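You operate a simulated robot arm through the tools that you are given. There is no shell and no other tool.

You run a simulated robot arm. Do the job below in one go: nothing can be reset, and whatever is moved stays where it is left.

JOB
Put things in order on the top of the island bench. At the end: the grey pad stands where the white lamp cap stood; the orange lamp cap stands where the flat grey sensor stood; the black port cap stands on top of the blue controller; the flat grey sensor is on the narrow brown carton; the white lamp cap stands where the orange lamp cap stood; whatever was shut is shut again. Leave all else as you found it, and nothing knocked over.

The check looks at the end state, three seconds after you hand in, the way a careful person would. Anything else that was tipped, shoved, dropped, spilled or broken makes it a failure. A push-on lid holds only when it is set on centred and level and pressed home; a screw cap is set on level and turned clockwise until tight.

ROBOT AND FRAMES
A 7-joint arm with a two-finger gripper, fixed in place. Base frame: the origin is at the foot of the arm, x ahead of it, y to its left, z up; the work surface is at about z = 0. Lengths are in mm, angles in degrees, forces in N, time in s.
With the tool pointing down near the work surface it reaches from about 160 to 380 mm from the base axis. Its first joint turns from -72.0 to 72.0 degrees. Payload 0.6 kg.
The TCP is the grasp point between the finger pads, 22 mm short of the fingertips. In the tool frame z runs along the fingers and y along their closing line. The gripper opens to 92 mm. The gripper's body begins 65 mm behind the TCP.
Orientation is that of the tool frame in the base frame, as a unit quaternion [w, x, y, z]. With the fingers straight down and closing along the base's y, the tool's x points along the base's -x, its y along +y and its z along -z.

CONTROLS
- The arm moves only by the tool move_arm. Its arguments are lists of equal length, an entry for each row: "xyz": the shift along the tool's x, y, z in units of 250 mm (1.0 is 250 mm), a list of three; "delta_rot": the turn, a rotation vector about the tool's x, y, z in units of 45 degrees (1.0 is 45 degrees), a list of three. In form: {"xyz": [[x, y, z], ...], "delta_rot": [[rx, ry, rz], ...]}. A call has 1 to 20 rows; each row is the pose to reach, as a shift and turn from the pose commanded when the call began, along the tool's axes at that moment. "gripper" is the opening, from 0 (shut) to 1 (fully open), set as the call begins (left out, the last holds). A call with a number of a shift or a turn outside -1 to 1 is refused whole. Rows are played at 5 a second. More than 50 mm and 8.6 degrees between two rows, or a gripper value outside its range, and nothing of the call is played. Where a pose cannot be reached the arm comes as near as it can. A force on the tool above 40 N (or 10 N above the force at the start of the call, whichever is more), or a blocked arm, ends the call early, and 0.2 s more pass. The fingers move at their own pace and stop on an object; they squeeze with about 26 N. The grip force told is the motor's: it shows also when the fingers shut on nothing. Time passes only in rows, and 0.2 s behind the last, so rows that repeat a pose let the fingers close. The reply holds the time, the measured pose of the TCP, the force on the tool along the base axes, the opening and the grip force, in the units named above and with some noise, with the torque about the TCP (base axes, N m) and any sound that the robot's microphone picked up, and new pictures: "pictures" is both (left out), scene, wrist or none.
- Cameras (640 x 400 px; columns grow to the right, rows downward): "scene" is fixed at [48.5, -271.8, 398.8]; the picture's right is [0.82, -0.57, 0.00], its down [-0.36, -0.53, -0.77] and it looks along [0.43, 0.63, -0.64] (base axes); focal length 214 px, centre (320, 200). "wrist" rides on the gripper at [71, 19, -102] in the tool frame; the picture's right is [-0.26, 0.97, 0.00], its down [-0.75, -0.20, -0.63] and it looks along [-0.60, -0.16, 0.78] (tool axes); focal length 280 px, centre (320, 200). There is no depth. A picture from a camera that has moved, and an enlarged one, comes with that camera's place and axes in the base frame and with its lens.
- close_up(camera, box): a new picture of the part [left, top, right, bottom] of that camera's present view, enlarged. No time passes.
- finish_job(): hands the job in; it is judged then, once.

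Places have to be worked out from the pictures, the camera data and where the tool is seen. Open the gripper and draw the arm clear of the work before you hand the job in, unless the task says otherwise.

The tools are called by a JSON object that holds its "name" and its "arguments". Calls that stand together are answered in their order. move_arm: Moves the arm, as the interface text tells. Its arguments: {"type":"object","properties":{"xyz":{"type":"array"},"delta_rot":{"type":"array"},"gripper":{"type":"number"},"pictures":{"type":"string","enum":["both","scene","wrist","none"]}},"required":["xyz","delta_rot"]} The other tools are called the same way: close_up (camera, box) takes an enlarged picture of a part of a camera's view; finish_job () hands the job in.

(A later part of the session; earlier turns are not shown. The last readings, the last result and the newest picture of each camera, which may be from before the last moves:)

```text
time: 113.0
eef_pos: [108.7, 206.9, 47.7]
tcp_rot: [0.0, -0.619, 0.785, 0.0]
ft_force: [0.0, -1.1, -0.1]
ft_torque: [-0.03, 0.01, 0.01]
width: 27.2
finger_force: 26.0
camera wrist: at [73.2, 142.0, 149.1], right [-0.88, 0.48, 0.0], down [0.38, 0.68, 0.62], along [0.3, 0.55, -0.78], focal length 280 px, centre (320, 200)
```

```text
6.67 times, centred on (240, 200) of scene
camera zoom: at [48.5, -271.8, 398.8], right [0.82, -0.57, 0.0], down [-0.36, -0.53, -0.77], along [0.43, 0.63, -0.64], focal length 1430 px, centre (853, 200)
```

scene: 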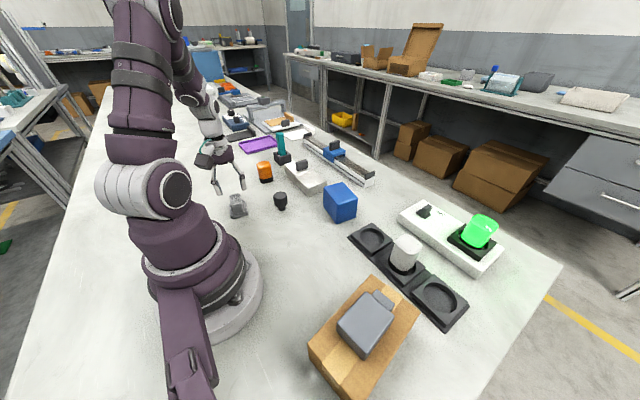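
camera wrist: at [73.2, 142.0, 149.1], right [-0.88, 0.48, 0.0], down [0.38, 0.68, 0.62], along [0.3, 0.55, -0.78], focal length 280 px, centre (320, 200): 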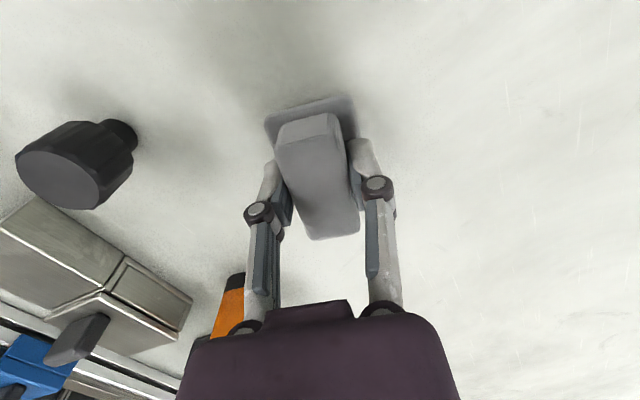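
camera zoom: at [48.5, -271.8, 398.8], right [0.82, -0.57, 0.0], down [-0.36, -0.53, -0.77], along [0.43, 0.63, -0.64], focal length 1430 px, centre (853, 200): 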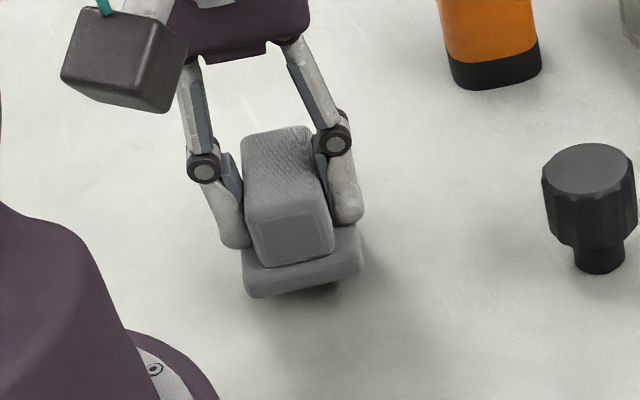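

The pad is held level. I lift it smoothly to z≈200 and carry it round to the empty first socket.

{"name": "move_arm", "arguments": {"xyz": [[0, 0, -0.01], [0, 0, -0.03], [0, 0, -0.06], [0, 0, -0.1], [0, 0, -0.15], [0, 0, -0.2], [0, 0, -0.255], [0, 0, -0.31], [0, 0, -0.365], [0, 0, -0.42], [0, 0, -0.47], [0, 0, -0.52], [0, 0, -0.56], [0, 0, -0.59], [0, 0, -0.61], [0, 0, -0.62]], "delta_rot": [[0, 0, 0], [0, 0, 0], [0, 0, 0], [0, 0, 0], [0, 0, 0], [0, 0, 0], [0, 0, 0], [0, 0, 0], [0, 0, 0], [0, 0, 0], [0, 0, 0], [0, 0, 0], [0, 0, 0], [0, 0, 0], [0, 0, 0], [0, 0, 0]], "pictures": "wrist"}}

{"name": "move_arm", "arguments": {"xyz": [[0.004, -0.009, -0.001], [0.015, -0.03, -0.003], [0.032, -0.064, -0.006], [0.053, -0.107, -0.01], [0.076, -0.154, -0.014], [0.101, -0.205, -0.019], [0.127, -0.256, -0.024], [0.15, -0.303, -0.028], [0.171, -0.346, -0.032], [0.19, -0.384, -0.036], [0.203, -0.41, -0.038], [0.211, -0.427, -0.04]], "delta_rot": [[0, 0, 0.011], [0, 0, 0.039], [0, 0, 0.084], [0, 0, 0.141], [0, 0, 0.203], [0, 0, 0.27], [0, 0, 0.338], [0, 0, 0.4], [0, 0, 0.456], [0, 0, 0.507], [0, 0, 0.54], [0, 0, 0.563]], "pictures": "none"}}

{"name": "move_arm", "arguments": {"xyz": [[0.003, -0.011, 0], [0.009, -0.038, 0], [0.019, -0.081, 0], [0.032, -0.135, 0], [0.046, -0.195, 0], [0.061, -0.26, 0], [0.077, -0.325, 0], [0.091, -0.384, 0], [0.104, -0.438, 0], [0.115, -0.487, 0], [0.123, -0.519, 0], [0.128, -0.541, 0]], "delta_rot": [[0, 0, 0.011], [0, 0, 0.039], [0, 0, 0.083], [0, 0, 0.139], [0, 0, 0.2], [0, 0, 0.267], [0, 0, 0.334], [0, 0, 0.395], [0, 0, 0.45], [0, 0, 0.5], [0, 0, 0.534], [0, 0, 0.556]], "pictures": "none"}}

{"name": "move_arm", "arguments": {"xyz": [[0.002, -0.007, 0.002], [0.006, -0.025, 0.008], [0.013, -0.053, 0.018], [0.021, -0.089, 0.03], [0.03, -0.128, 0.043], [0.04, -0.17, 0.058], [0.05, -0.213, 0.072], [0.06, -0.252, 0.085], [0.068, -0.288, 0.097], [0.076, -0.32, 0.108], [0.081, -0.341, 0.115], [0.084, -0.355, 0.12], [0.084, -0.355, 0.12]], "delta_rot": [[0, 0, 0.011], [0, 0, 0.039], [0, 0, 0.084], [0, 0, 0.14], [0, 0, 0.202], [0, 0, 0.27], [0, 0, 0.337], [0, 0, 0.399], [0, 0, 0.455], [0, 0, 0.506], [0, 0, 0.54], [0, 0, 0.562], [0, 0, 0.562]], "pictures": "both"}}

{"name": "close_up", "arguments": {"camera": "wrist", "box": [180, 30, 440, 220]}}

```text
time: 116.4
eef_pos: [109.2, 207.8, 203.6]
tcp_rot: [0.0, -0.619, 0.785, 0.0]
ft_force: [0.0, -0.1, -0.8]
ft_torque: [-0.01, 0.02, 0.01]
width: 27.0
finger_force: 26.1
camera wrist: at [73.2, 142.1, 304.7], right [-0.88, 0.48, 0.0], down [0.38, 0.68, 0.63], along [0.3, 0.55, -0.78], focal length 280 px, centre (320, 200)
```

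wrist: 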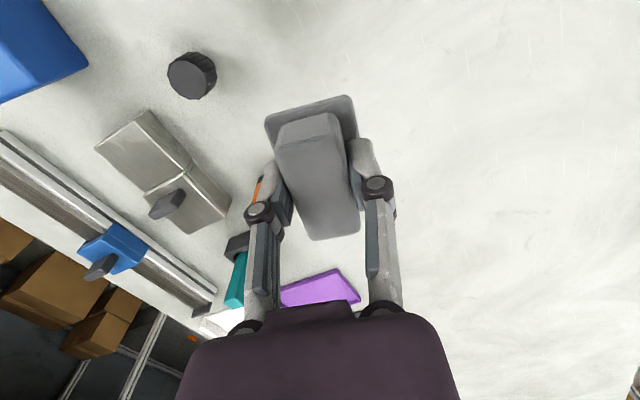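

```text
time: 119.0
eef_pos: [198.8, 131.1, 213.4]
tcp_rot: [0.0, -0.43, 0.903, 0.0]
ft_force: [-0.2, 0.0, -0.2]
ft_torque: [0.02, 0.0, 0.0]
width: 27.2
finger_force: 26.0
```

```text
time: 121.6
eef_pos: [284.4, 20.3, 213.6]
tcp_rot: [0.001, -0.225, 0.974, 0.001]
ft_force: [-0.3, 1.0, -1.5]
ft_torque: [-0.03, -0.01, 0.01]
width: 26.7
finger_force: 25.6
```

```text
time: 124.4
eef_pos: [305.5, -68.1, 184.5]
tcp_rot: [0.001, -0.006, 1.0, 0.0]
ft_force: [-0.2, 0.2, -0.7]
ft_torque: [0.02, 0.01, 0.01]
width: 27.0
finger_force: 26.5
camera wrist: at [234.4, -50.8, 284.2], right [0.25, 0.97, 0.0], down [0.76, -0.19, 0.63], along [0.61, -0.16, -0.78], focal length 280 px, centre (320, 200)
```

scene: 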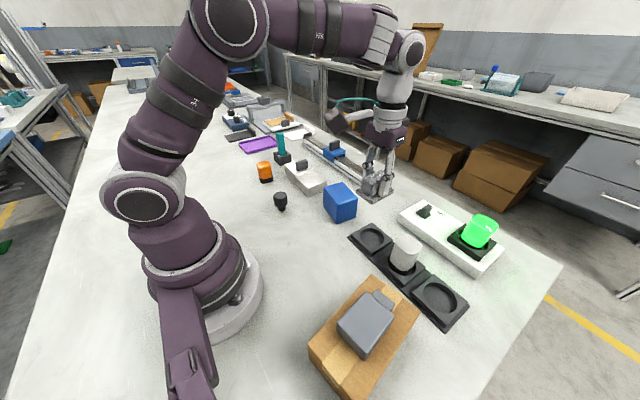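
wrist: 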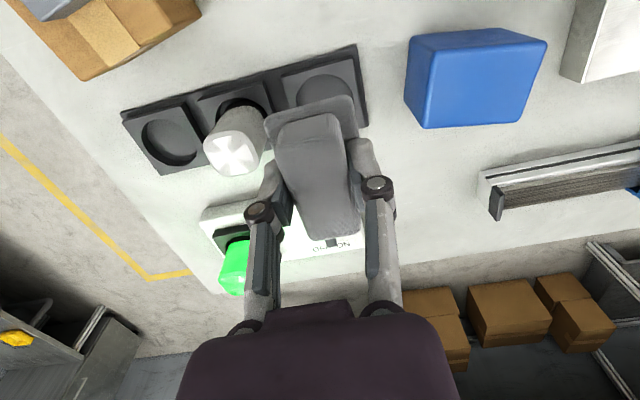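

```text
2.11 times, centred on (310, 125) of wrist
camera zoom: at [234.4, -50.8, 284.2], right [0.25, 0.97, 0.0], down [0.76, -0.19, 0.63], along [0.61, -0.16, -0.78], focal length 590 px, centre (341, 358)
```

zoom: 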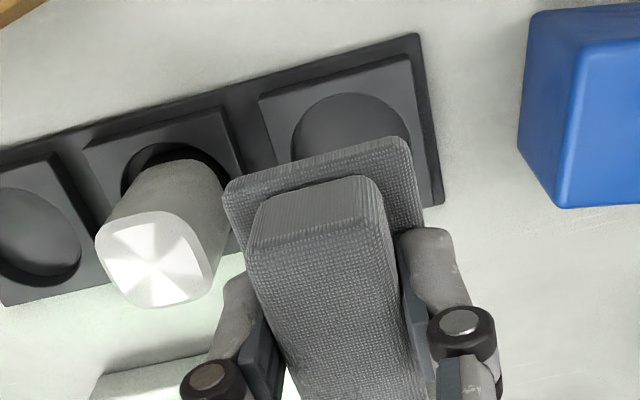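

The pad is above the rack beside the white cap. I move over the first socket and lower to leave about a 20 mm gap.

{"name": "move_arm", "arguments": {"xyz": [[-0.01, 0, 0.01], [-0.025, -0.001, 0.04], [-0.045, -0.002, 0.09], [-0.06, -0.003, 0.14], [-0.07, -0.003, 0.2], [-0.07, -0.003, 0.26], [-0.07, -0.003, 0.32], [-0.07, -0.003, 0.38], [-0.07, -0.003, 0.43], [-0.07, -0.003, 0.45], [-0.07, -0.003, 0.45]], "delta_rot": [[0, 0, 0], [0, 0, 0], [0, 0, 0], [0, 0, 0], [0, 0, 0], [0, 0, 0], [0, 0, 0], [0, 0, 0], [0, 0, 0], [0, 0, 0], [0, 0, 0]], "pictures": "both"}}

{"name": "close_up", "arguments": {"camera": "scene", "box": [320, 180, 440, 290]}}

{"name": "close_up", "arguments": {"camera": "wrist", "box": [200, 40, 440, 220]}}

```text
time: 126.8
eef_pos: [322.7, -69.9, 70.6]
tcp_rot: [0.0, -0.007, 1.0, 0.0]
ft_force: [-1.0, 0.6, -0.7]
ft_torque: [-0.04, -0.03, -0.02]
width: 27.1
finger_force: 26.1
camera wrist: at [252.2, -51.7, 171.8], right [0.25, 0.97, 0.0], down [0.76, -0.19, 0.63], along [0.61, -0.16, -0.78], focal length 280 px, centre (320, 200)
```

scene: 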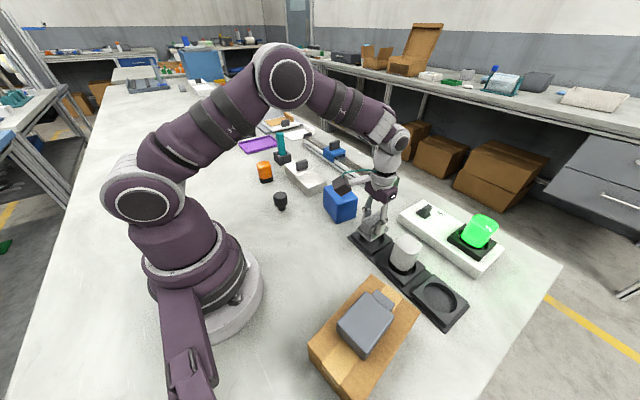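
wrist: 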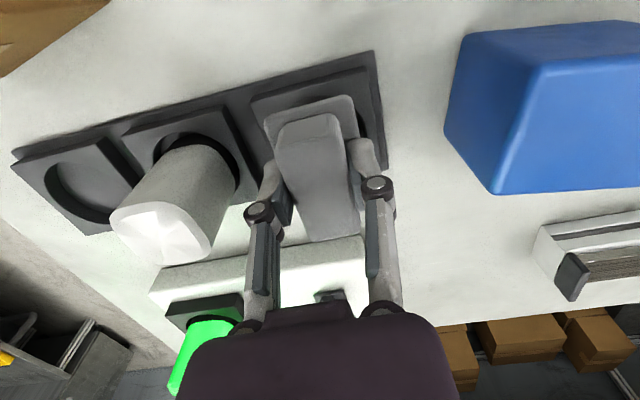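

```text
3.64 times, centred on (380, 235) of scene
camera zoom: at [48.5, -271.8, 398.8], right [0.82, -0.57, 0.0], down [-0.36, -0.53, -0.77], along [0.43, 0.63, -0.64], focal length 780 px, centre (102, 73)
```

zoom: 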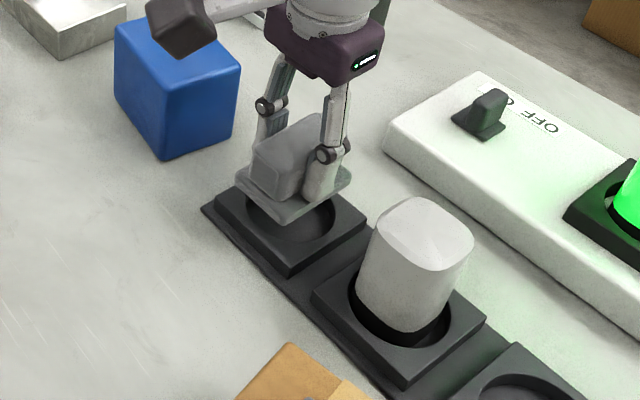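

```text
2.22 times, centred on (320, 130) of wrist
camera zoom: at [252.2, -51.7, 171.8], right [0.25, 0.97, 0.0], down [0.76, -0.19, 0.63], along [0.61, -0.16, -0.78], focal length 623 px, centre (320, 356)
```

zoom: 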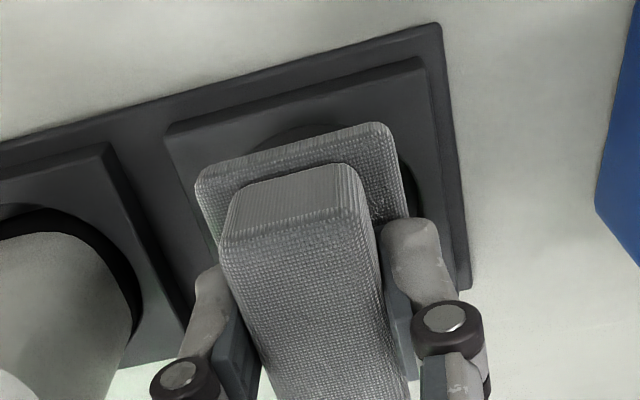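

The pad hovers over the first socket. I lower about 14 mm and then step.

{"name": "move_arm", "arguments": {"xyz": [[0, 0, 0.015], [0, 0, 0.03], [0, 0, 0.045], [0, 0, 0.057], [0, 0, 0.057]], "delta_rot": [[0, 0, 0], [0, 0, 0], [0, 0, 0], [0, 0, 0], [0, 0, 0]], "pictures": "none"}}

{"name": "close_up", "arguments": {"camera": "scene", "box": [330, 190, 410, 270]}}

```text
time: 128.0
eef_pos: [323.6, -68.0, 57.3]
tcp_rot: [0.0, -0.007, 1.0, 0.001]
ft_force: [0.4, -0.3, -0.4]
ft_torque: [-0.01, -0.03, 0.01]
width: 26.9
finger_force: 25.8
```

```text
5.00 times, centred on (370, 230) of scene
camera zoom: at [48.5, -271.8, 398.8], right [0.82, -0.57, 0.0], down [-0.36, -0.53, -0.77], along [0.43, 0.63, -0.64], focal length 1072 px, centre (70, 50)
```

zoom: 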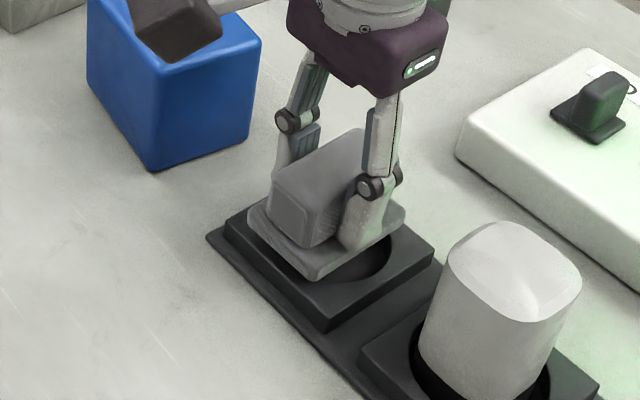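

{"name": "move_arm", "arguments": {"xyz": [[0, 0, 0.005], [0, 0, 0.01], [0, 0, 0.015], [0, 0, 0.02], [0, 0, 0.02]], "delta_rot": [[0, 0, 0], [0, 0, 0], [0, 0, 0], [0, 0, 0], [0, 0, 0]], "pictures": "none"}}

```text
time: 129.2
eef_pos: [321.7, -69.2, 52.3]
tcp_rot: [0.0, -0.007, 1.0, 0.0]
ft_force: [0.4, 0.3, -0.2]
ft_torque: [-0.01, -0.02, 0.02]
width: 27.0
finger_force: 26.0
```

No contact yet; continuing in 1 mm steps.

{"name": "move_arm", "arguments": {"xyz": [[0, 0, 0.004], [0, 0, 0.008], [0, 0, 0.008]], "delta_rot": [[0, 0, 0], [0, 0, 0], [0, 0, 0]], "pictures": "none"}}

```text
time: 130.0
eef_pos: [323.1, -70.3, 49.1]
tcp_rot: [0.0, -0.008, 1.0, 0.001]
ft_force: [0.3, -0.1, -0.6]
ft_torque: [-0.01, -0.01, 0.0]
width: 27.0
finger_force: 26.2
```

{"name": "move_arm", "arguments": {"xyz": [[0, 0, 0.004], [0, 0, 0.008], [0, 0, 0.008]], "delta_rot": [[0, 0, 0], [0, 0, 0], [0, 0, 0]], "pictures": "none"}}

{"name": "close_up", "arguments": {"camera": "scene", "box": [330, 190, 410, 270]}}

```text
time: 130.8
eef_pos: [324.3, -68.9, 49.4]
tcp_rot: [0.001, -0.007, 1.0, 0.0]
ft_force: [-0.1, 0.0, 27.3]
ft_torque: [0.02, 0.61, 0.01]
width: 27.1
finger_force: 26.1
```

```text
5.00 times, centred on (370, 230) of scene
camera zoom: at [48.5, -271.8, 398.8], right [0.82, -0.57, 0.0], down [-0.36, -0.53, -0.77], along [0.43, 0.63, -0.64], focal length 1072 px, centre (70, 50)
```

zoom: 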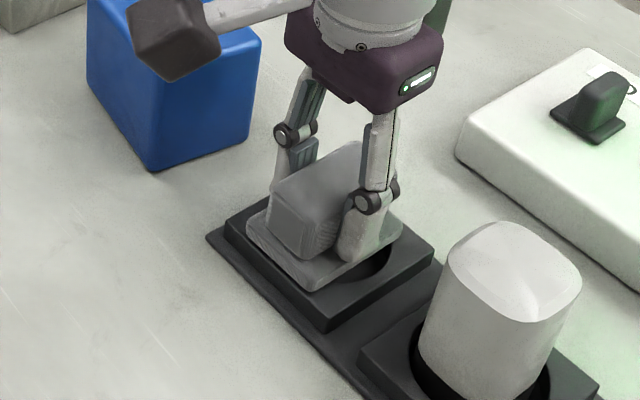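

Contact (27 N, near edge first by under a millimetre); the pad looks centred on the socket. I relieve the pressure slightly and open the gripper.

{"name": "move_arm", "arguments": {"xyz": [[0, 0, -0.003], [0, 0, -0.003]], "delta_rot": [[0, 0, 0], [0, 0, 0]], "pictures": "none"}}

{"name": "move_arm", "arguments": {"xyz": [[0, 0, 0], [0, 0, 0], [0, 0, 0], [0, 0, 0]], "delta_rot": [[0, 0, 0], [0, 0, 0], [0, 0, 0], [0, 0, 0]], "gripper": 0.5, "pictures": "wrist"}}

{"name": "close_up", "arguments": {"camera": "scene", "box": [330, 190, 410, 270]}}

{"name": "close_up", "arguments": {"camera": "wrist", "box": [200, 60, 440, 250]}}

```text
time: 131.4
eef_pos: [322.5, -69.8, 48.4]
tcp_rot: [0.0, -0.007, 1.0, 0.0]
ft_force: [3.1, -0.6, 8.6]
ft_torque: [-0.03, 0.07, -0.02]
width: 27.0
finger_force: 25.9
```

```text
time: 132.4
eef_pos: [322.2, -70.1, 49.0]
tcp_rot: [0.0, -0.006, 1.0, 0.0]
ft_force: [-0.3, 0.0, 0.3]
ft_torque: [0.0, 0.01, -0.01]
width: 46.3
finger_force: 0.1
camera wrist: at [251.6, -51.3, 149.2], right [0.25, 0.97, 0.0], down [0.76, -0.19, 0.62], along [0.61, -0.16, -0.78], focal length 280 px, centre (320, 200)
```

wrist: 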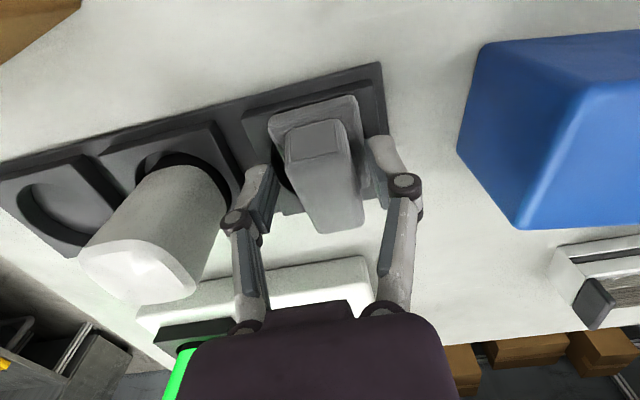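

```text
5.00 times, centred on (370, 230) of scene
camera zoom: at [48.5, -271.8, 398.8], right [0.82, -0.57, 0.0], down [-0.36, -0.53, -0.77], along [0.43, 0.63, -0.64], focal length 1072 px, centre (70, 50)
```

zoom: 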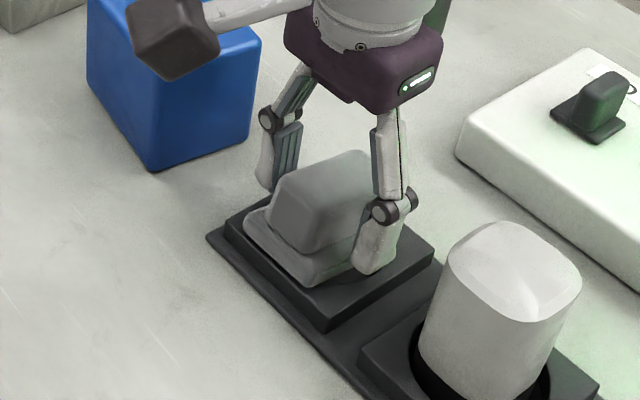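

```text
2.11 times, centred on (320, 155) of wrist
camera zoom: at [251.6, -51.3, 149.2], right [0.25, 0.97, 0.0], down [0.76, -0.19, 0.62], along [0.61, -0.16, -0.78], focal length 590 px, centre (320, 295)
```

zoom: 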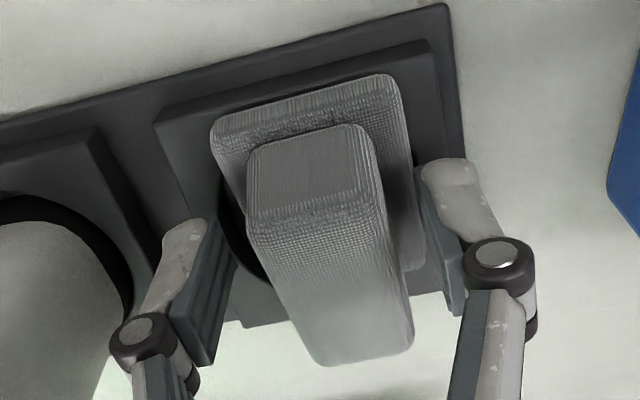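

The pad may have tilted on release; I zoom in further before moving.

{"name": "close_up", "arguments": {"camera": "scene", "box": [345, 205, 395, 260]}}

{"name": "close_up", "arguments": {"camera": "wrist", "box": [260, 80, 400, 200]}}

```text
7.27 times, centred on (370, 232) of scene
camera zoom: at [48.5, -271.8, 398.8], right [0.82, -0.57, 0.0], down [-0.36, -0.53, -0.77], along [0.43, 0.63, -0.64], focal length 1560 px, centre (-44, -36)
```

zoom: 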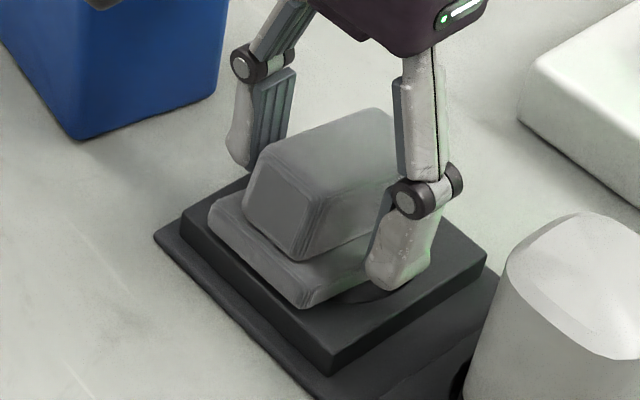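

```text
3.33 times, centred on (330, 140) of wrist
camera zoom: at [251.6, -51.3, 149.2], right [0.25, 0.97, 0.0], down [0.76, -0.19, 0.62], along [0.61, -0.16, -0.78], focal length 935 px, centre (287, 400)
```

zoom: 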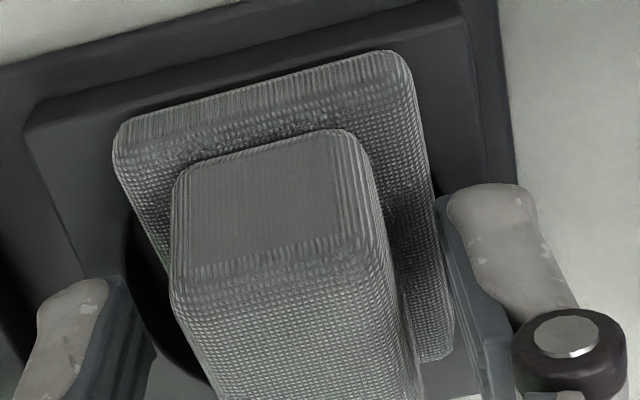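

The pad seems pitched. I lift the open gripper straight up to get an unobstructed look.

{"name": "move_arm", "arguments": {"xyz": [[0, 0, -0.03], [0, 0, -0.07], [0, 0, -0.12], [0, 0, -0.18], [0.04, 0, -0.26], [0.08, 0, -0.34], [0.08, 0, -0.34]], "delta_rot": [[0, 0, 0], [0, 0, 0], [0, 0, 0], [0, 0, 0], [0, 0, 0], [0, 0, 0], [0, 0, 0]], "pictures": "both"}}

{"name": "close_up", "arguments": {"camera": "scene", "box": [335, 200, 405, 260]}}

{"name": "close_up", "arguments": {"camera": "wrist", "box": [230, 40, 410, 180]}}

```text
time: 134.0
eef_pos: [302.4, -69.0, 133.0]
tcp_rot: [0.0, -0.008, 1.0, 0.0]
ft_force: [-0.6, 0.6, -0.6]
ft_torque: [-0.03, 0.0, 0.01]
width: 45.9
finger_force: 0.0
camera wrist: at [231.0, -51.9, 234.0], right [0.25, 0.97, 0.0], down [0.76, -0.19, 0.62], along [0.61, -0.16, -0.78], focal length 280 px, centre (320, 200)
```

scene: 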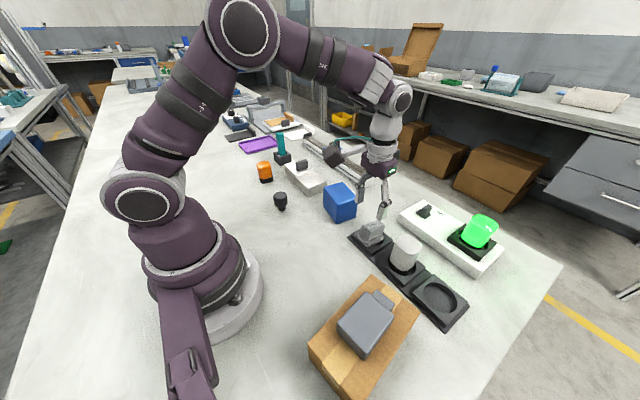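
wrist: 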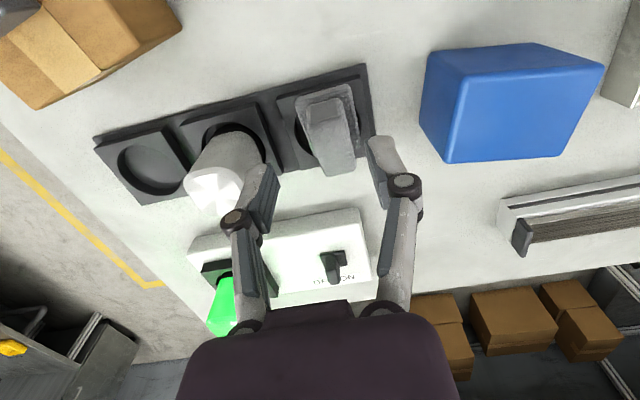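

```text
6.67 times, centred on (370, 230) of scene
camera zoom: at [48.5, -271.8, 398.8], right [0.82, -0.57, 0.0], down [-0.36, -0.53, -0.77], along [0.43, 0.63, -0.64], focal length 1430 px, centre (-13, 0)
```

zoom: 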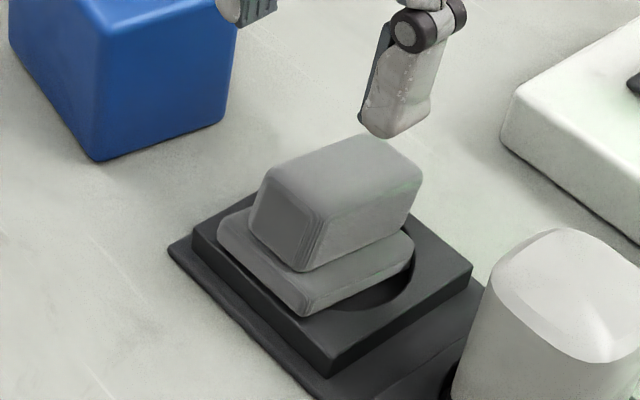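

```text
2.86 times, centred on (320, 110) of wrist
camera zoom: at [231.0, -51.9, 234.0], right [0.25, 0.97, 0.0], down [0.76, -0.19, 0.62], along [0.61, -0.16, -0.78], focal length 801 px, centre (320, 457)
```

zoom: 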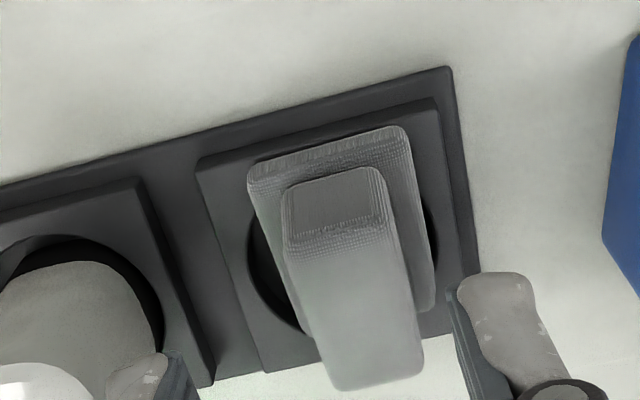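

I zoom further on the pad to understand how it is resting.

{"name": "close_up", "arguments": {"camera": "scene", "box": [350, 212, 390, 242]}}

{"name": "close_up", "arguments": {"camera": "wrist", "box": [285, 75, 385, 165]}}

```text
13.33 times, centred on (370, 227) of scene
camera zoom: at [48.5, -271.8, 398.8], right [0.82, -0.57, 0.0], down [-0.36, -0.53, -0.77], along [0.43, 0.63, -0.64], focal length 2860 px, centre (-347, -160)
```

zoom: 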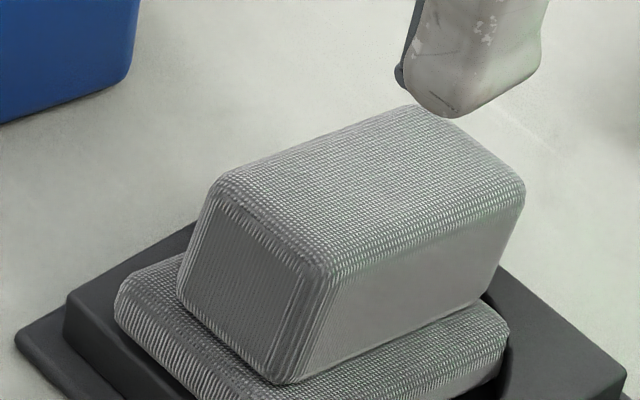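

```text
4.44 times, centred on (335, 120) of wrist
camera zoom: at [231.0, -51.9, 234.0], right [0.25, 0.97, 0.0], down [0.76, -0.19, 0.62], along [0.61, -0.16, -0.78], focal length 1246 px, centre (253, 556)
```

zoom: 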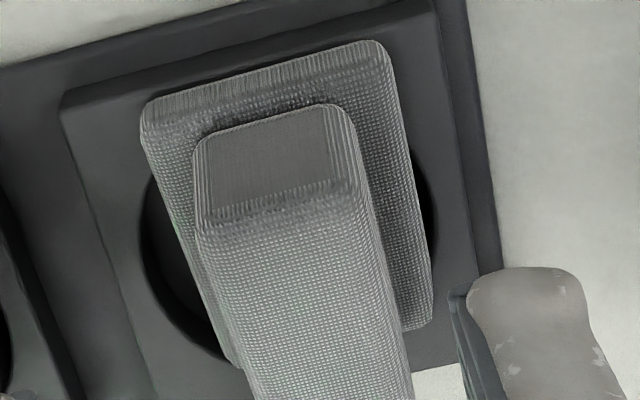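

The pad's far end has dropped into the socket so it is pitched ~14°; the rim overlap along that axis is too small. I will regrasp it, level it on free bench, and put it back rotated 45° so all four corners rest on the rim. First I align above it.

{"name": "move_arm", "arguments": {"xyz": [[-0.03, 0.003, 0.04], [-0.06, 0.007, 0.09], [-0.0834, 0.01, 0.15], [-0.0834, 0.01, 0.21], [-0.0834, 0.01, 0.24], [-0.0834, 0.01, 0.24]], "delta_rot": [[0, 0, 0], [0, 0, 0], [0, 0, 0], [0, 0, 0], [0, 0, 0], [0, 0, 0]], "pictures": "wrist"}}

{"name": "close_up", "arguments": {"camera": "wrist", "box": [210, 50, 430, 230]}}

{"name": "close_up", "arguments": {"camera": "scene", "box": [335, 190, 415, 260]}}

```text
time: 135.4
eef_pos: [323.8, -65.5, 74.2]
tcp_rot: [0.0, -0.007, 1.0, 0.0]
ft_force: [0.4, -0.3, -0.1]
ft_torque: [-0.01, 0.0, 0.01]
width: 46.1
finger_force: 0.0
camera wrist: at [252.4, -48.7, 174.3], right [0.25, 0.97, 0.0], down [0.76, -0.19, 0.63], along [0.61, -0.16, -0.78], focal length 280 px, centre (320, 200)
```

wrist: 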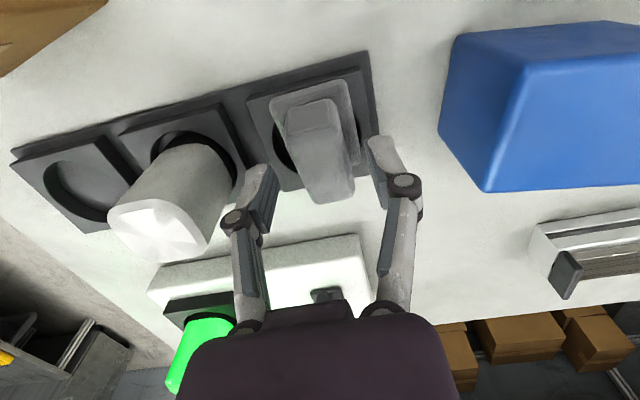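

```text
2.22 times, centred on (320, 140) of wrist
camera zoom: at [252.4, -48.7, 174.3], right [0.25, 0.97, 0.0], down [0.76, -0.19, 0.63], along [0.61, -0.16, -0.78], focal length 623 px, centre (320, 333)
```

zoom: 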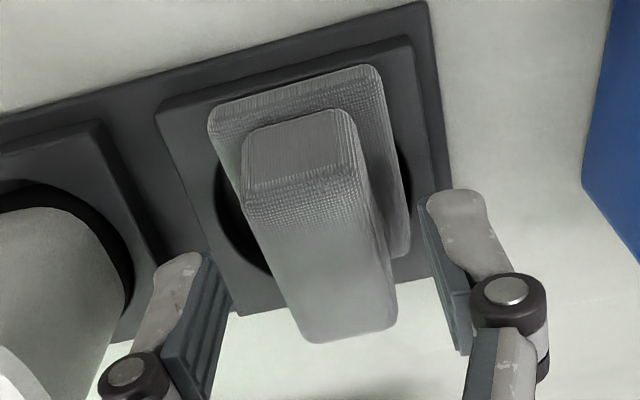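

```text
5.71 times, centred on (375, 225) of scene
camera zoom: at [48.5, -271.8, 398.8], right [0.82, -0.57, 0.0], down [-0.36, -0.53, -0.77], along [0.43, 0.63, -0.64], focal length 1226 px, centre (6, 57)
```

zoom: 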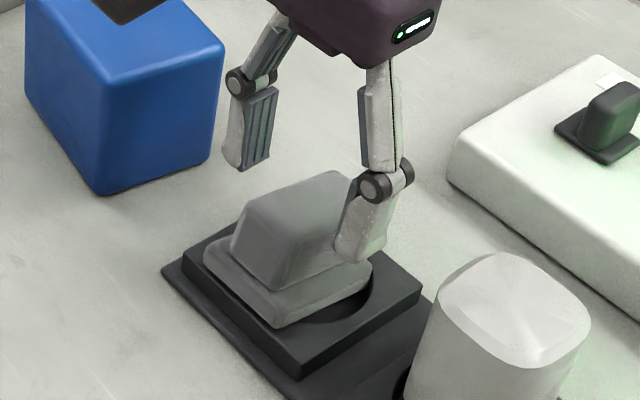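

The fingers are centred over the block. I descend ~21 mm and close.

{"name": "move_arm", "arguments": {"xyz": [[0, 0, 0.03], [0, 0, 0.06], [0, 0, 0.083], [0, 0, 0.083]], "delta_rot": [[0, 0, 0], [0, 0, 0], [0, 0, 0], [0, 0, 0]], "pictures": "none"}}

{"name": "move_arm", "arguments": {"xyz": [[0, 0, 0], [0, 0, 0], [0, 0, 0], [0, 0, 0], [0, 0, 0], [0, 0, 0]], "delta_rot": [[0, 0, 0], [0, 0, 0], [0, 0, 0], [0, 0, 0], [0, 0, 0], [0, 0, 0]], "gripper": 0, "pictures": "wrist"}}

{"name": "close_up", "arguments": {"camera": "wrist", "box": [210, 70, 430, 250]}}

{"name": "close_up", "arguments": {"camera": "scene", "box": [335, 190, 415, 260]}}

```text
time: 136.4
eef_pos: [324.6, -65.7, 52.9]
tcp_rot: [-0.001, -0.007, 1.0, 0.001]
ft_force: [0.9, -0.8, -0.1]
ft_torque: [0.0, 0.02, 0.03]
width: 46.1
finger_force: 0.0
```

```text
time: 137.8
eef_pos: [323.4, -65.6, 52.1]
tcp_rot: [0.001, -0.007, 1.0, 0.0]
ft_force: [0.6, 0.2, 0.3]
ft_torque: [0.04, -0.01, -0.02]
width: 26.9
finger_force: 26.1
camera wrist: at [252.4, -48.5, 153.6], right [0.25, 0.97, 0.0], down [0.76, -0.19, 0.63], along [0.61, -0.16, -0.78], focal length 280 px, centre (320, 200)
```

wrist: 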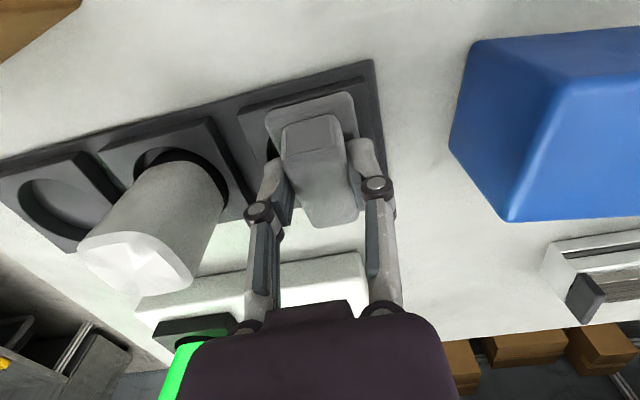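

```text
2.22 times, centred on (320, 160) of wrist
camera zoom: at [252.4, -48.5, 153.6], right [0.25, 0.97, 0.0], down [0.76, -0.19, 0.63], along [0.61, -0.16, -0.78], focal length 623 px, centre (320, 289)
```

zoom: 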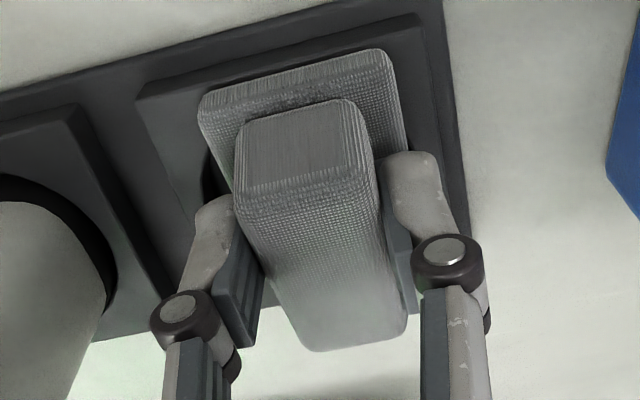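

```text
5.71 times, centred on (375, 225) of scene
camera zoom: at [48.5, -271.8, 398.8], right [0.82, -0.57, 0.0], down [-0.36, -0.53, -0.77], along [0.43, 0.63, -0.64], focal length 1226 px, centre (6, 57)
```

zoom: 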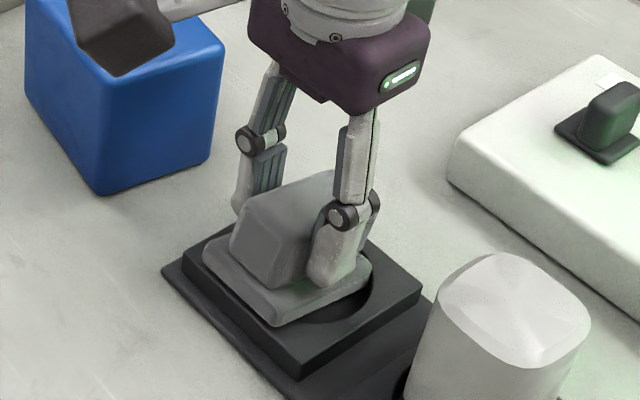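

Regrasped. I lift it slowly clear of the socket.

{"name": "move_arm", "arguments": {"xyz": [[0, 0, -0.004], [0, 0, -0.012], [0, 0, -0.024], [0, 0, -0.04], [0, 0, -0.06], [0, 0, -0.085], [0, 0, -0.115], [0, 0, -0.15], [0, 0, -0.185], [0, 0, -0.215], [0, 0, -0.235], [0, 0, -0.24]], "delta_rot": [[0, 0, 0], [0, 0, 0], [0, 0, 0], [0, 0, 0], [0, 0, 0], [0, 0, 0], [0, 0, 0], [0, 0, 0], [0, 0, 0], [0, 0, 0], [0, 0, 0], [0, 0, 0]], "pictures": "both"}}

{"name": "close_up", "arguments": {"camera": "wrist", "box": [210, 50, 430, 230]}}

{"name": "close_up", "arguments": {"camera": "scene", "box": [340, 150, 420, 230]}}

```text
time: 140.4
eef_pos: [323.8, -66.6, 112.5]
tcp_rot: [0.0, -0.007, 1.0, 0.0]
ft_force: [0.4, -0.4, -1.3]
ft_torque: [-0.01, 0.0, 0.01]
width: 27.0
finger_force: 25.6
camera wrist: at [252.6, -48.6, 213.7], right [0.25, 0.97, 0.0], down [0.76, -0.19, 0.63], along [0.61, -0.16, -0.78], focal length 280 px, centre (320, 200)
```

scene: 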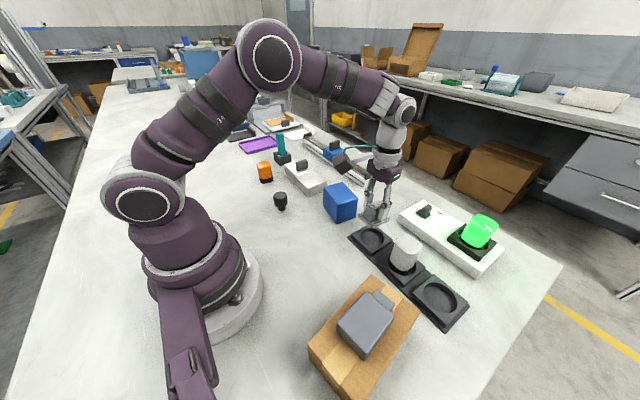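
wrist: 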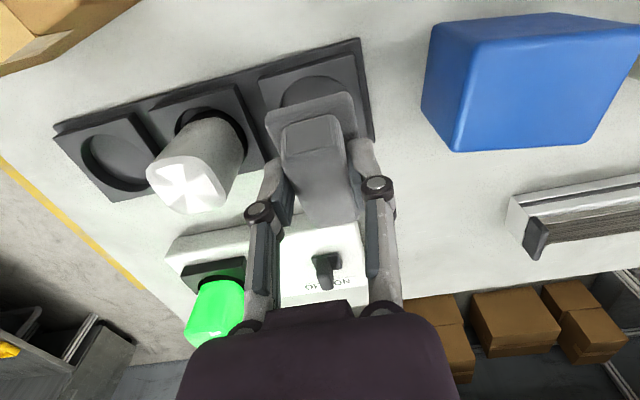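

```text
2.22 times, centred on (320, 140) of wrist
camera zoom: at [252.6, -48.6, 213.7], right [0.25, 0.97, 0.0], down [0.76, -0.19, 0.63], along [0.61, -0.16, -0.78], focal length 623 px, centre (320, 333)
```

zoom: 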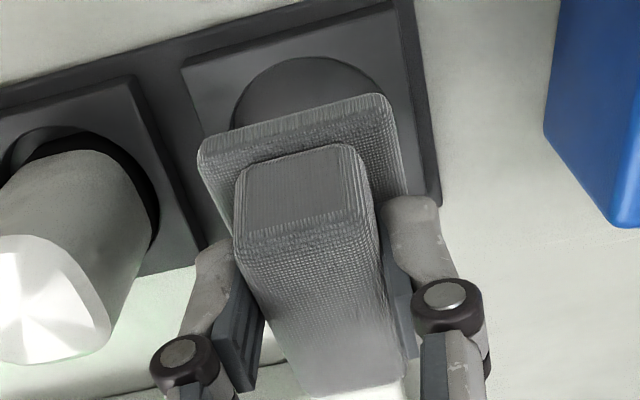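

```text
5.00 times, centred on (380, 190) of scene
camera zoom: at [48.5, -271.8, 398.8], right [0.82, -0.57, 0.0], down [-0.36, -0.53, -0.77], along [0.43, 0.63, -0.64], focal length 1072 px, centre (20, 250)
```

zoom: 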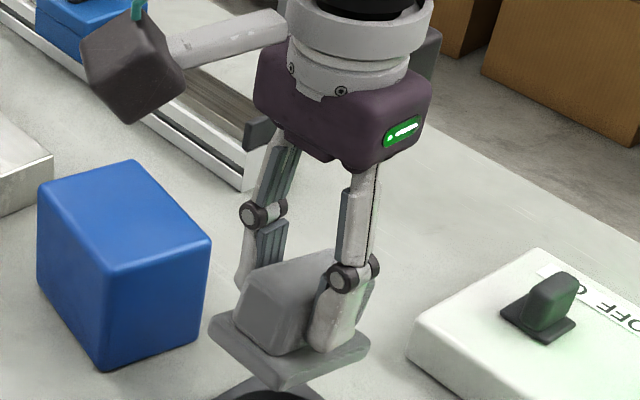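

The pad is held but pitched. I carry it back to free bench at about (245,-40), pitching the tool ~13° to level it.

{"name": "move_arm", "arguments": {"xyz": [[0.008, 0.003, 0], [0.028, 0.01, 0], [0.06, 0.02, 0], [0.1, 0.034, 0.01], [0.145, 0.05, 0.03], [0.19, 0.065, 0.06], [0.235, 0.081, 0.09], [0.27, 0.093, 0.12], [0.295, 0.101, 0.145], [0.31, 0.107, 0.16], [0.314, 0.108, 0.167], [0.314, 0.108, 0.167]], "delta_rot": [[0, 0, 0], [0, -0.01, 0], [0, -0.03, 0], [0, -0.06, 0], [0, -0.1, 0], [0, -0.14, 0], [0, -0.18, 0], [0, -0.22, 0], [0, -0.25, 0], [0, -0.275, 0], [0, -0.29, 0], [0, -0.29, 0]], "pictures": "both"}}

{"name": "close_up", "arguments": {"camera": "wrist", "box": [210, 50, 430, 230]}}

{"name": "close_up", "arguments": {"camera": "scene", "box": [270, 160, 370, 250]}}

```text
time: 143.0
eef_pos: [244.0, -40.0, 71.4]
tcp_rot: [0.114, -0.007, 0.993, 0.001]
ft_force: [-0.1, 0.3, 0.0]
ft_torque: [0.01, 0.0, -0.03]
width: 27.0
finger_force: 26.0
camera wrist: at [152.5, -23.0, 153.0], right [0.24, 0.97, 0.06], down [0.6, -0.2, 0.78], along [0.77, -0.15, -0.62], focal length 280 px, centre (320, 200)
```

scene: 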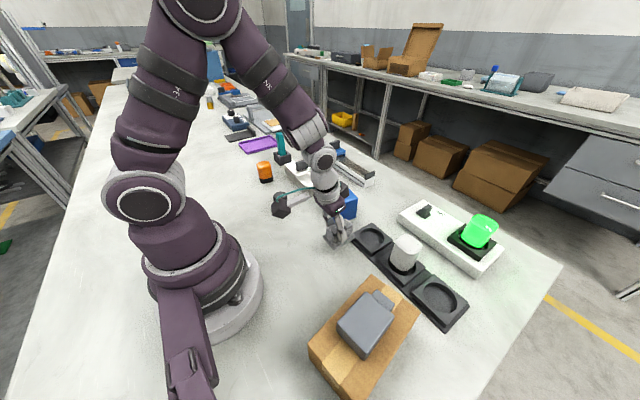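
wrist: 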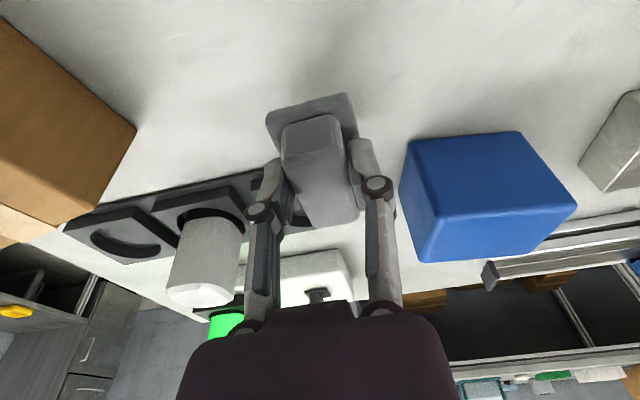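

```text
2.22 times, centred on (320, 140) of wrist
camera zoom: at [152.5, -23.0, 153.0], right [0.24, 0.97, 0.06], down [0.6, -0.2, 0.78], along [0.77, -0.15, -0.62], focal length 623 px, centre (320, 333)
```

zoom: 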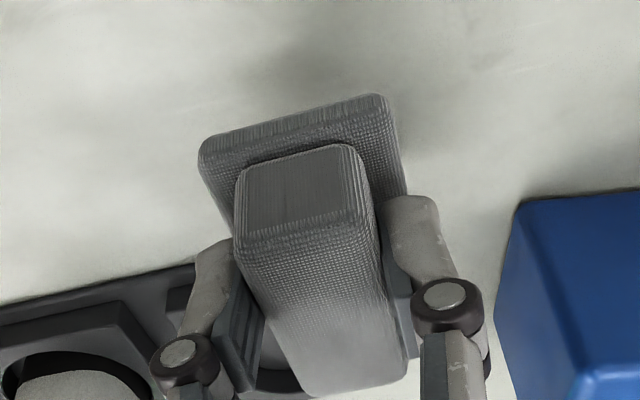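

```text
4.44 times, centred on (320, 205) of scene
camera zoom: at [48.5, -271.8, 398.8], right [0.82, -0.57, 0.0], down [-0.36, -0.53, -0.77], along [0.43, 0.63, -0.64], focal length 953 px, centre (320, 178)
```

zoom: 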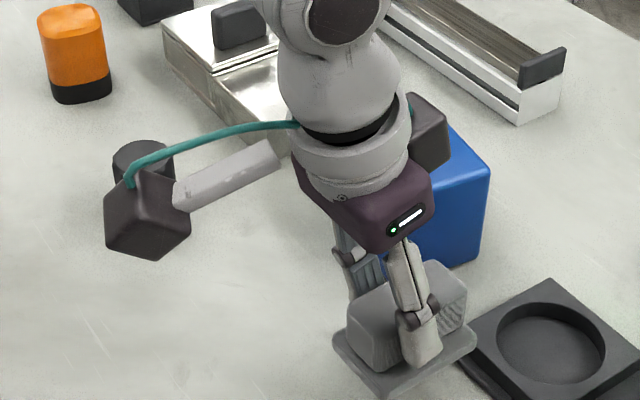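

The pad now looks about level over free bench. I lower it straight down (combining tool x and z because of the pitch).

{"name": "move_arm", "arguments": {"xyz": [[0.003, 0, 0.013], [0.008, 0, 0.035], [0.014, 0, 0.06], [0.019, 0, 0.083], [0.0235, 0, 0.101], [0.0254, 0, 0.109], [0.0254, 0, 0.109]], "delta_rot": [[0, 0, 0], [0, 0, 0], [0, 0, 0], [0, 0, 0], [0, 0, 0], [0, 0, 0], [0, 0, 0]], "pictures": "none"}}

{"name": "close_up", "arguments": {"camera": "scene", "box": [300, 190, 370, 260]}}

```text
time: 144.6
eef_pos: [246.0, -41.3, 43.2]
tcp_rot: [0.114, -0.007, 0.993, 0.001]
ft_force: [-0.3, 0.0, -1.2]
ft_torque: [0.01, 0.01, 0.01]
width: 26.8
finger_force: 25.6
```

```text
5.71 times, centred on (335, 225) of scene
camera zoom: at [48.5, -271.8, 398.8], right [0.82, -0.57, 0.0], down [-0.36, -0.53, -0.77], along [0.43, 0.63, -0.64], focal length 1226 px, centre (234, 57)
```

zoom: 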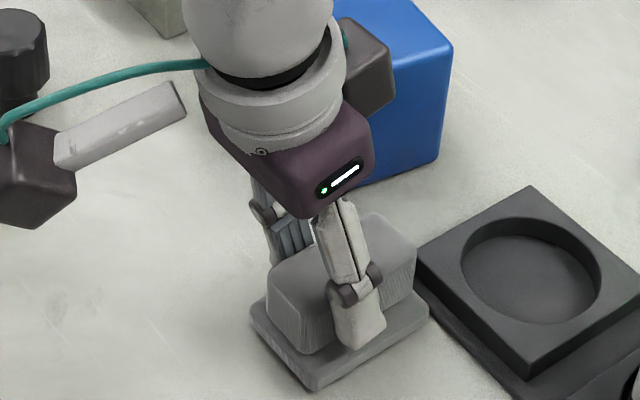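

{"name": "move_arm", "arguments": {"xyz": [[0.0009, 0, 0.0039], [0.0018, 0, 0.0078], [0.0027, 0, 0.0117], [0.0036, 0, 0.0156], [0.0036, 0, 0.0156]], "delta_rot": [[0, 0, 0], [0, 0, 0], [0, 0, 0], [0, 0, 0], [0, 0, 0]], "pictures": "none"}}

```text
time: 145.8
eef_pos: [244.9, -39.9, 40.3]
tcp_rot: [0.114, -0.008, 0.993, 0.0]
ft_force: [-2.0, -1.0, 20.4]
ft_torque: [-0.04, -0.06, 0.02]
width: 27.0
finger_force: 26.3
```

Contact with nearly zero torque: the pad is flat on the bench. I relieve slightly and release.

{"name": "move_arm", "arguments": {"xyz": [[-0.0005, 0, -0.002], [-0.0005, 0, -0.002]], "delta_rot": [[0, 0, 0], [0, 0, 0]], "pictures": "none"}}

{"name": "move_arm", "arguments": {"xyz": [[0, 0, 0], [0, 0, 0], [0, 0, 0], [0, 0, 0]], "delta_rot": [[0, 0, 0], [0, 0, 0], [0, 0, 0], [0, 0, 0]], "gripper": 0.5, "pictures": "wrist"}}

{"name": "close_up", "arguments": {"camera": "scene", "box": [300, 190, 370, 260]}}

```text
time: 146.4
eef_pos: [244.2, -39.3, 40.0]
tcp_rot: [0.114, -0.007, 0.993, 0.0]
ft_force: [0.4, -0.3, 1.3]
ft_torque: [0.03, -0.02, 0.04]
width: 26.9
finger_force: 25.7
```

```text
time: 147.4
eef_pos: [245.9, -39.9, 39.7]
tcp_rot: [0.113, -0.007, 0.994, 0.001]
ft_force: [-0.4, -0.6, 0.1]
ft_torque: [-0.01, -0.01, 0.01]
width: 45.8
finger_force: 0.0
camera wrist: at [152.5, -22.9, 121.8], right [0.24, 0.97, 0.06], down [0.6, -0.2, 0.78], along [0.77, -0.15, -0.62], focal length 280 px, centre (320, 200)
```

wrist: 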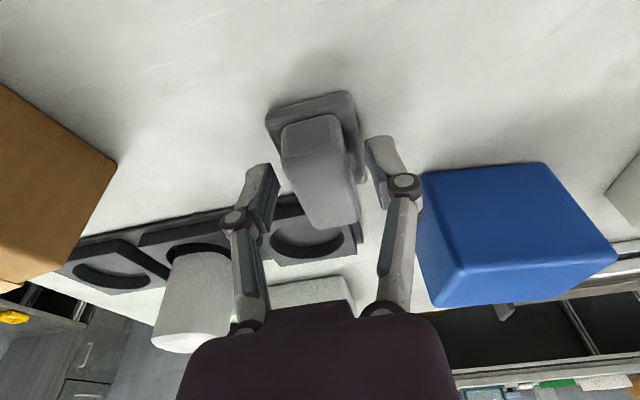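

```text
5.71 times, centred on (335, 225) of scene
camera zoom: at [48.5, -271.8, 398.8], right [0.82, -0.57, 0.0], down [-0.36, -0.53, -0.77], along [0.43, 0.63, -0.64], focal length 1226 px, centre (234, 57)
```

zoom: 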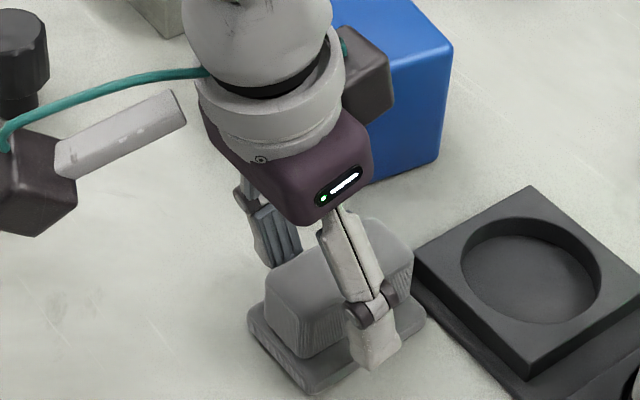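

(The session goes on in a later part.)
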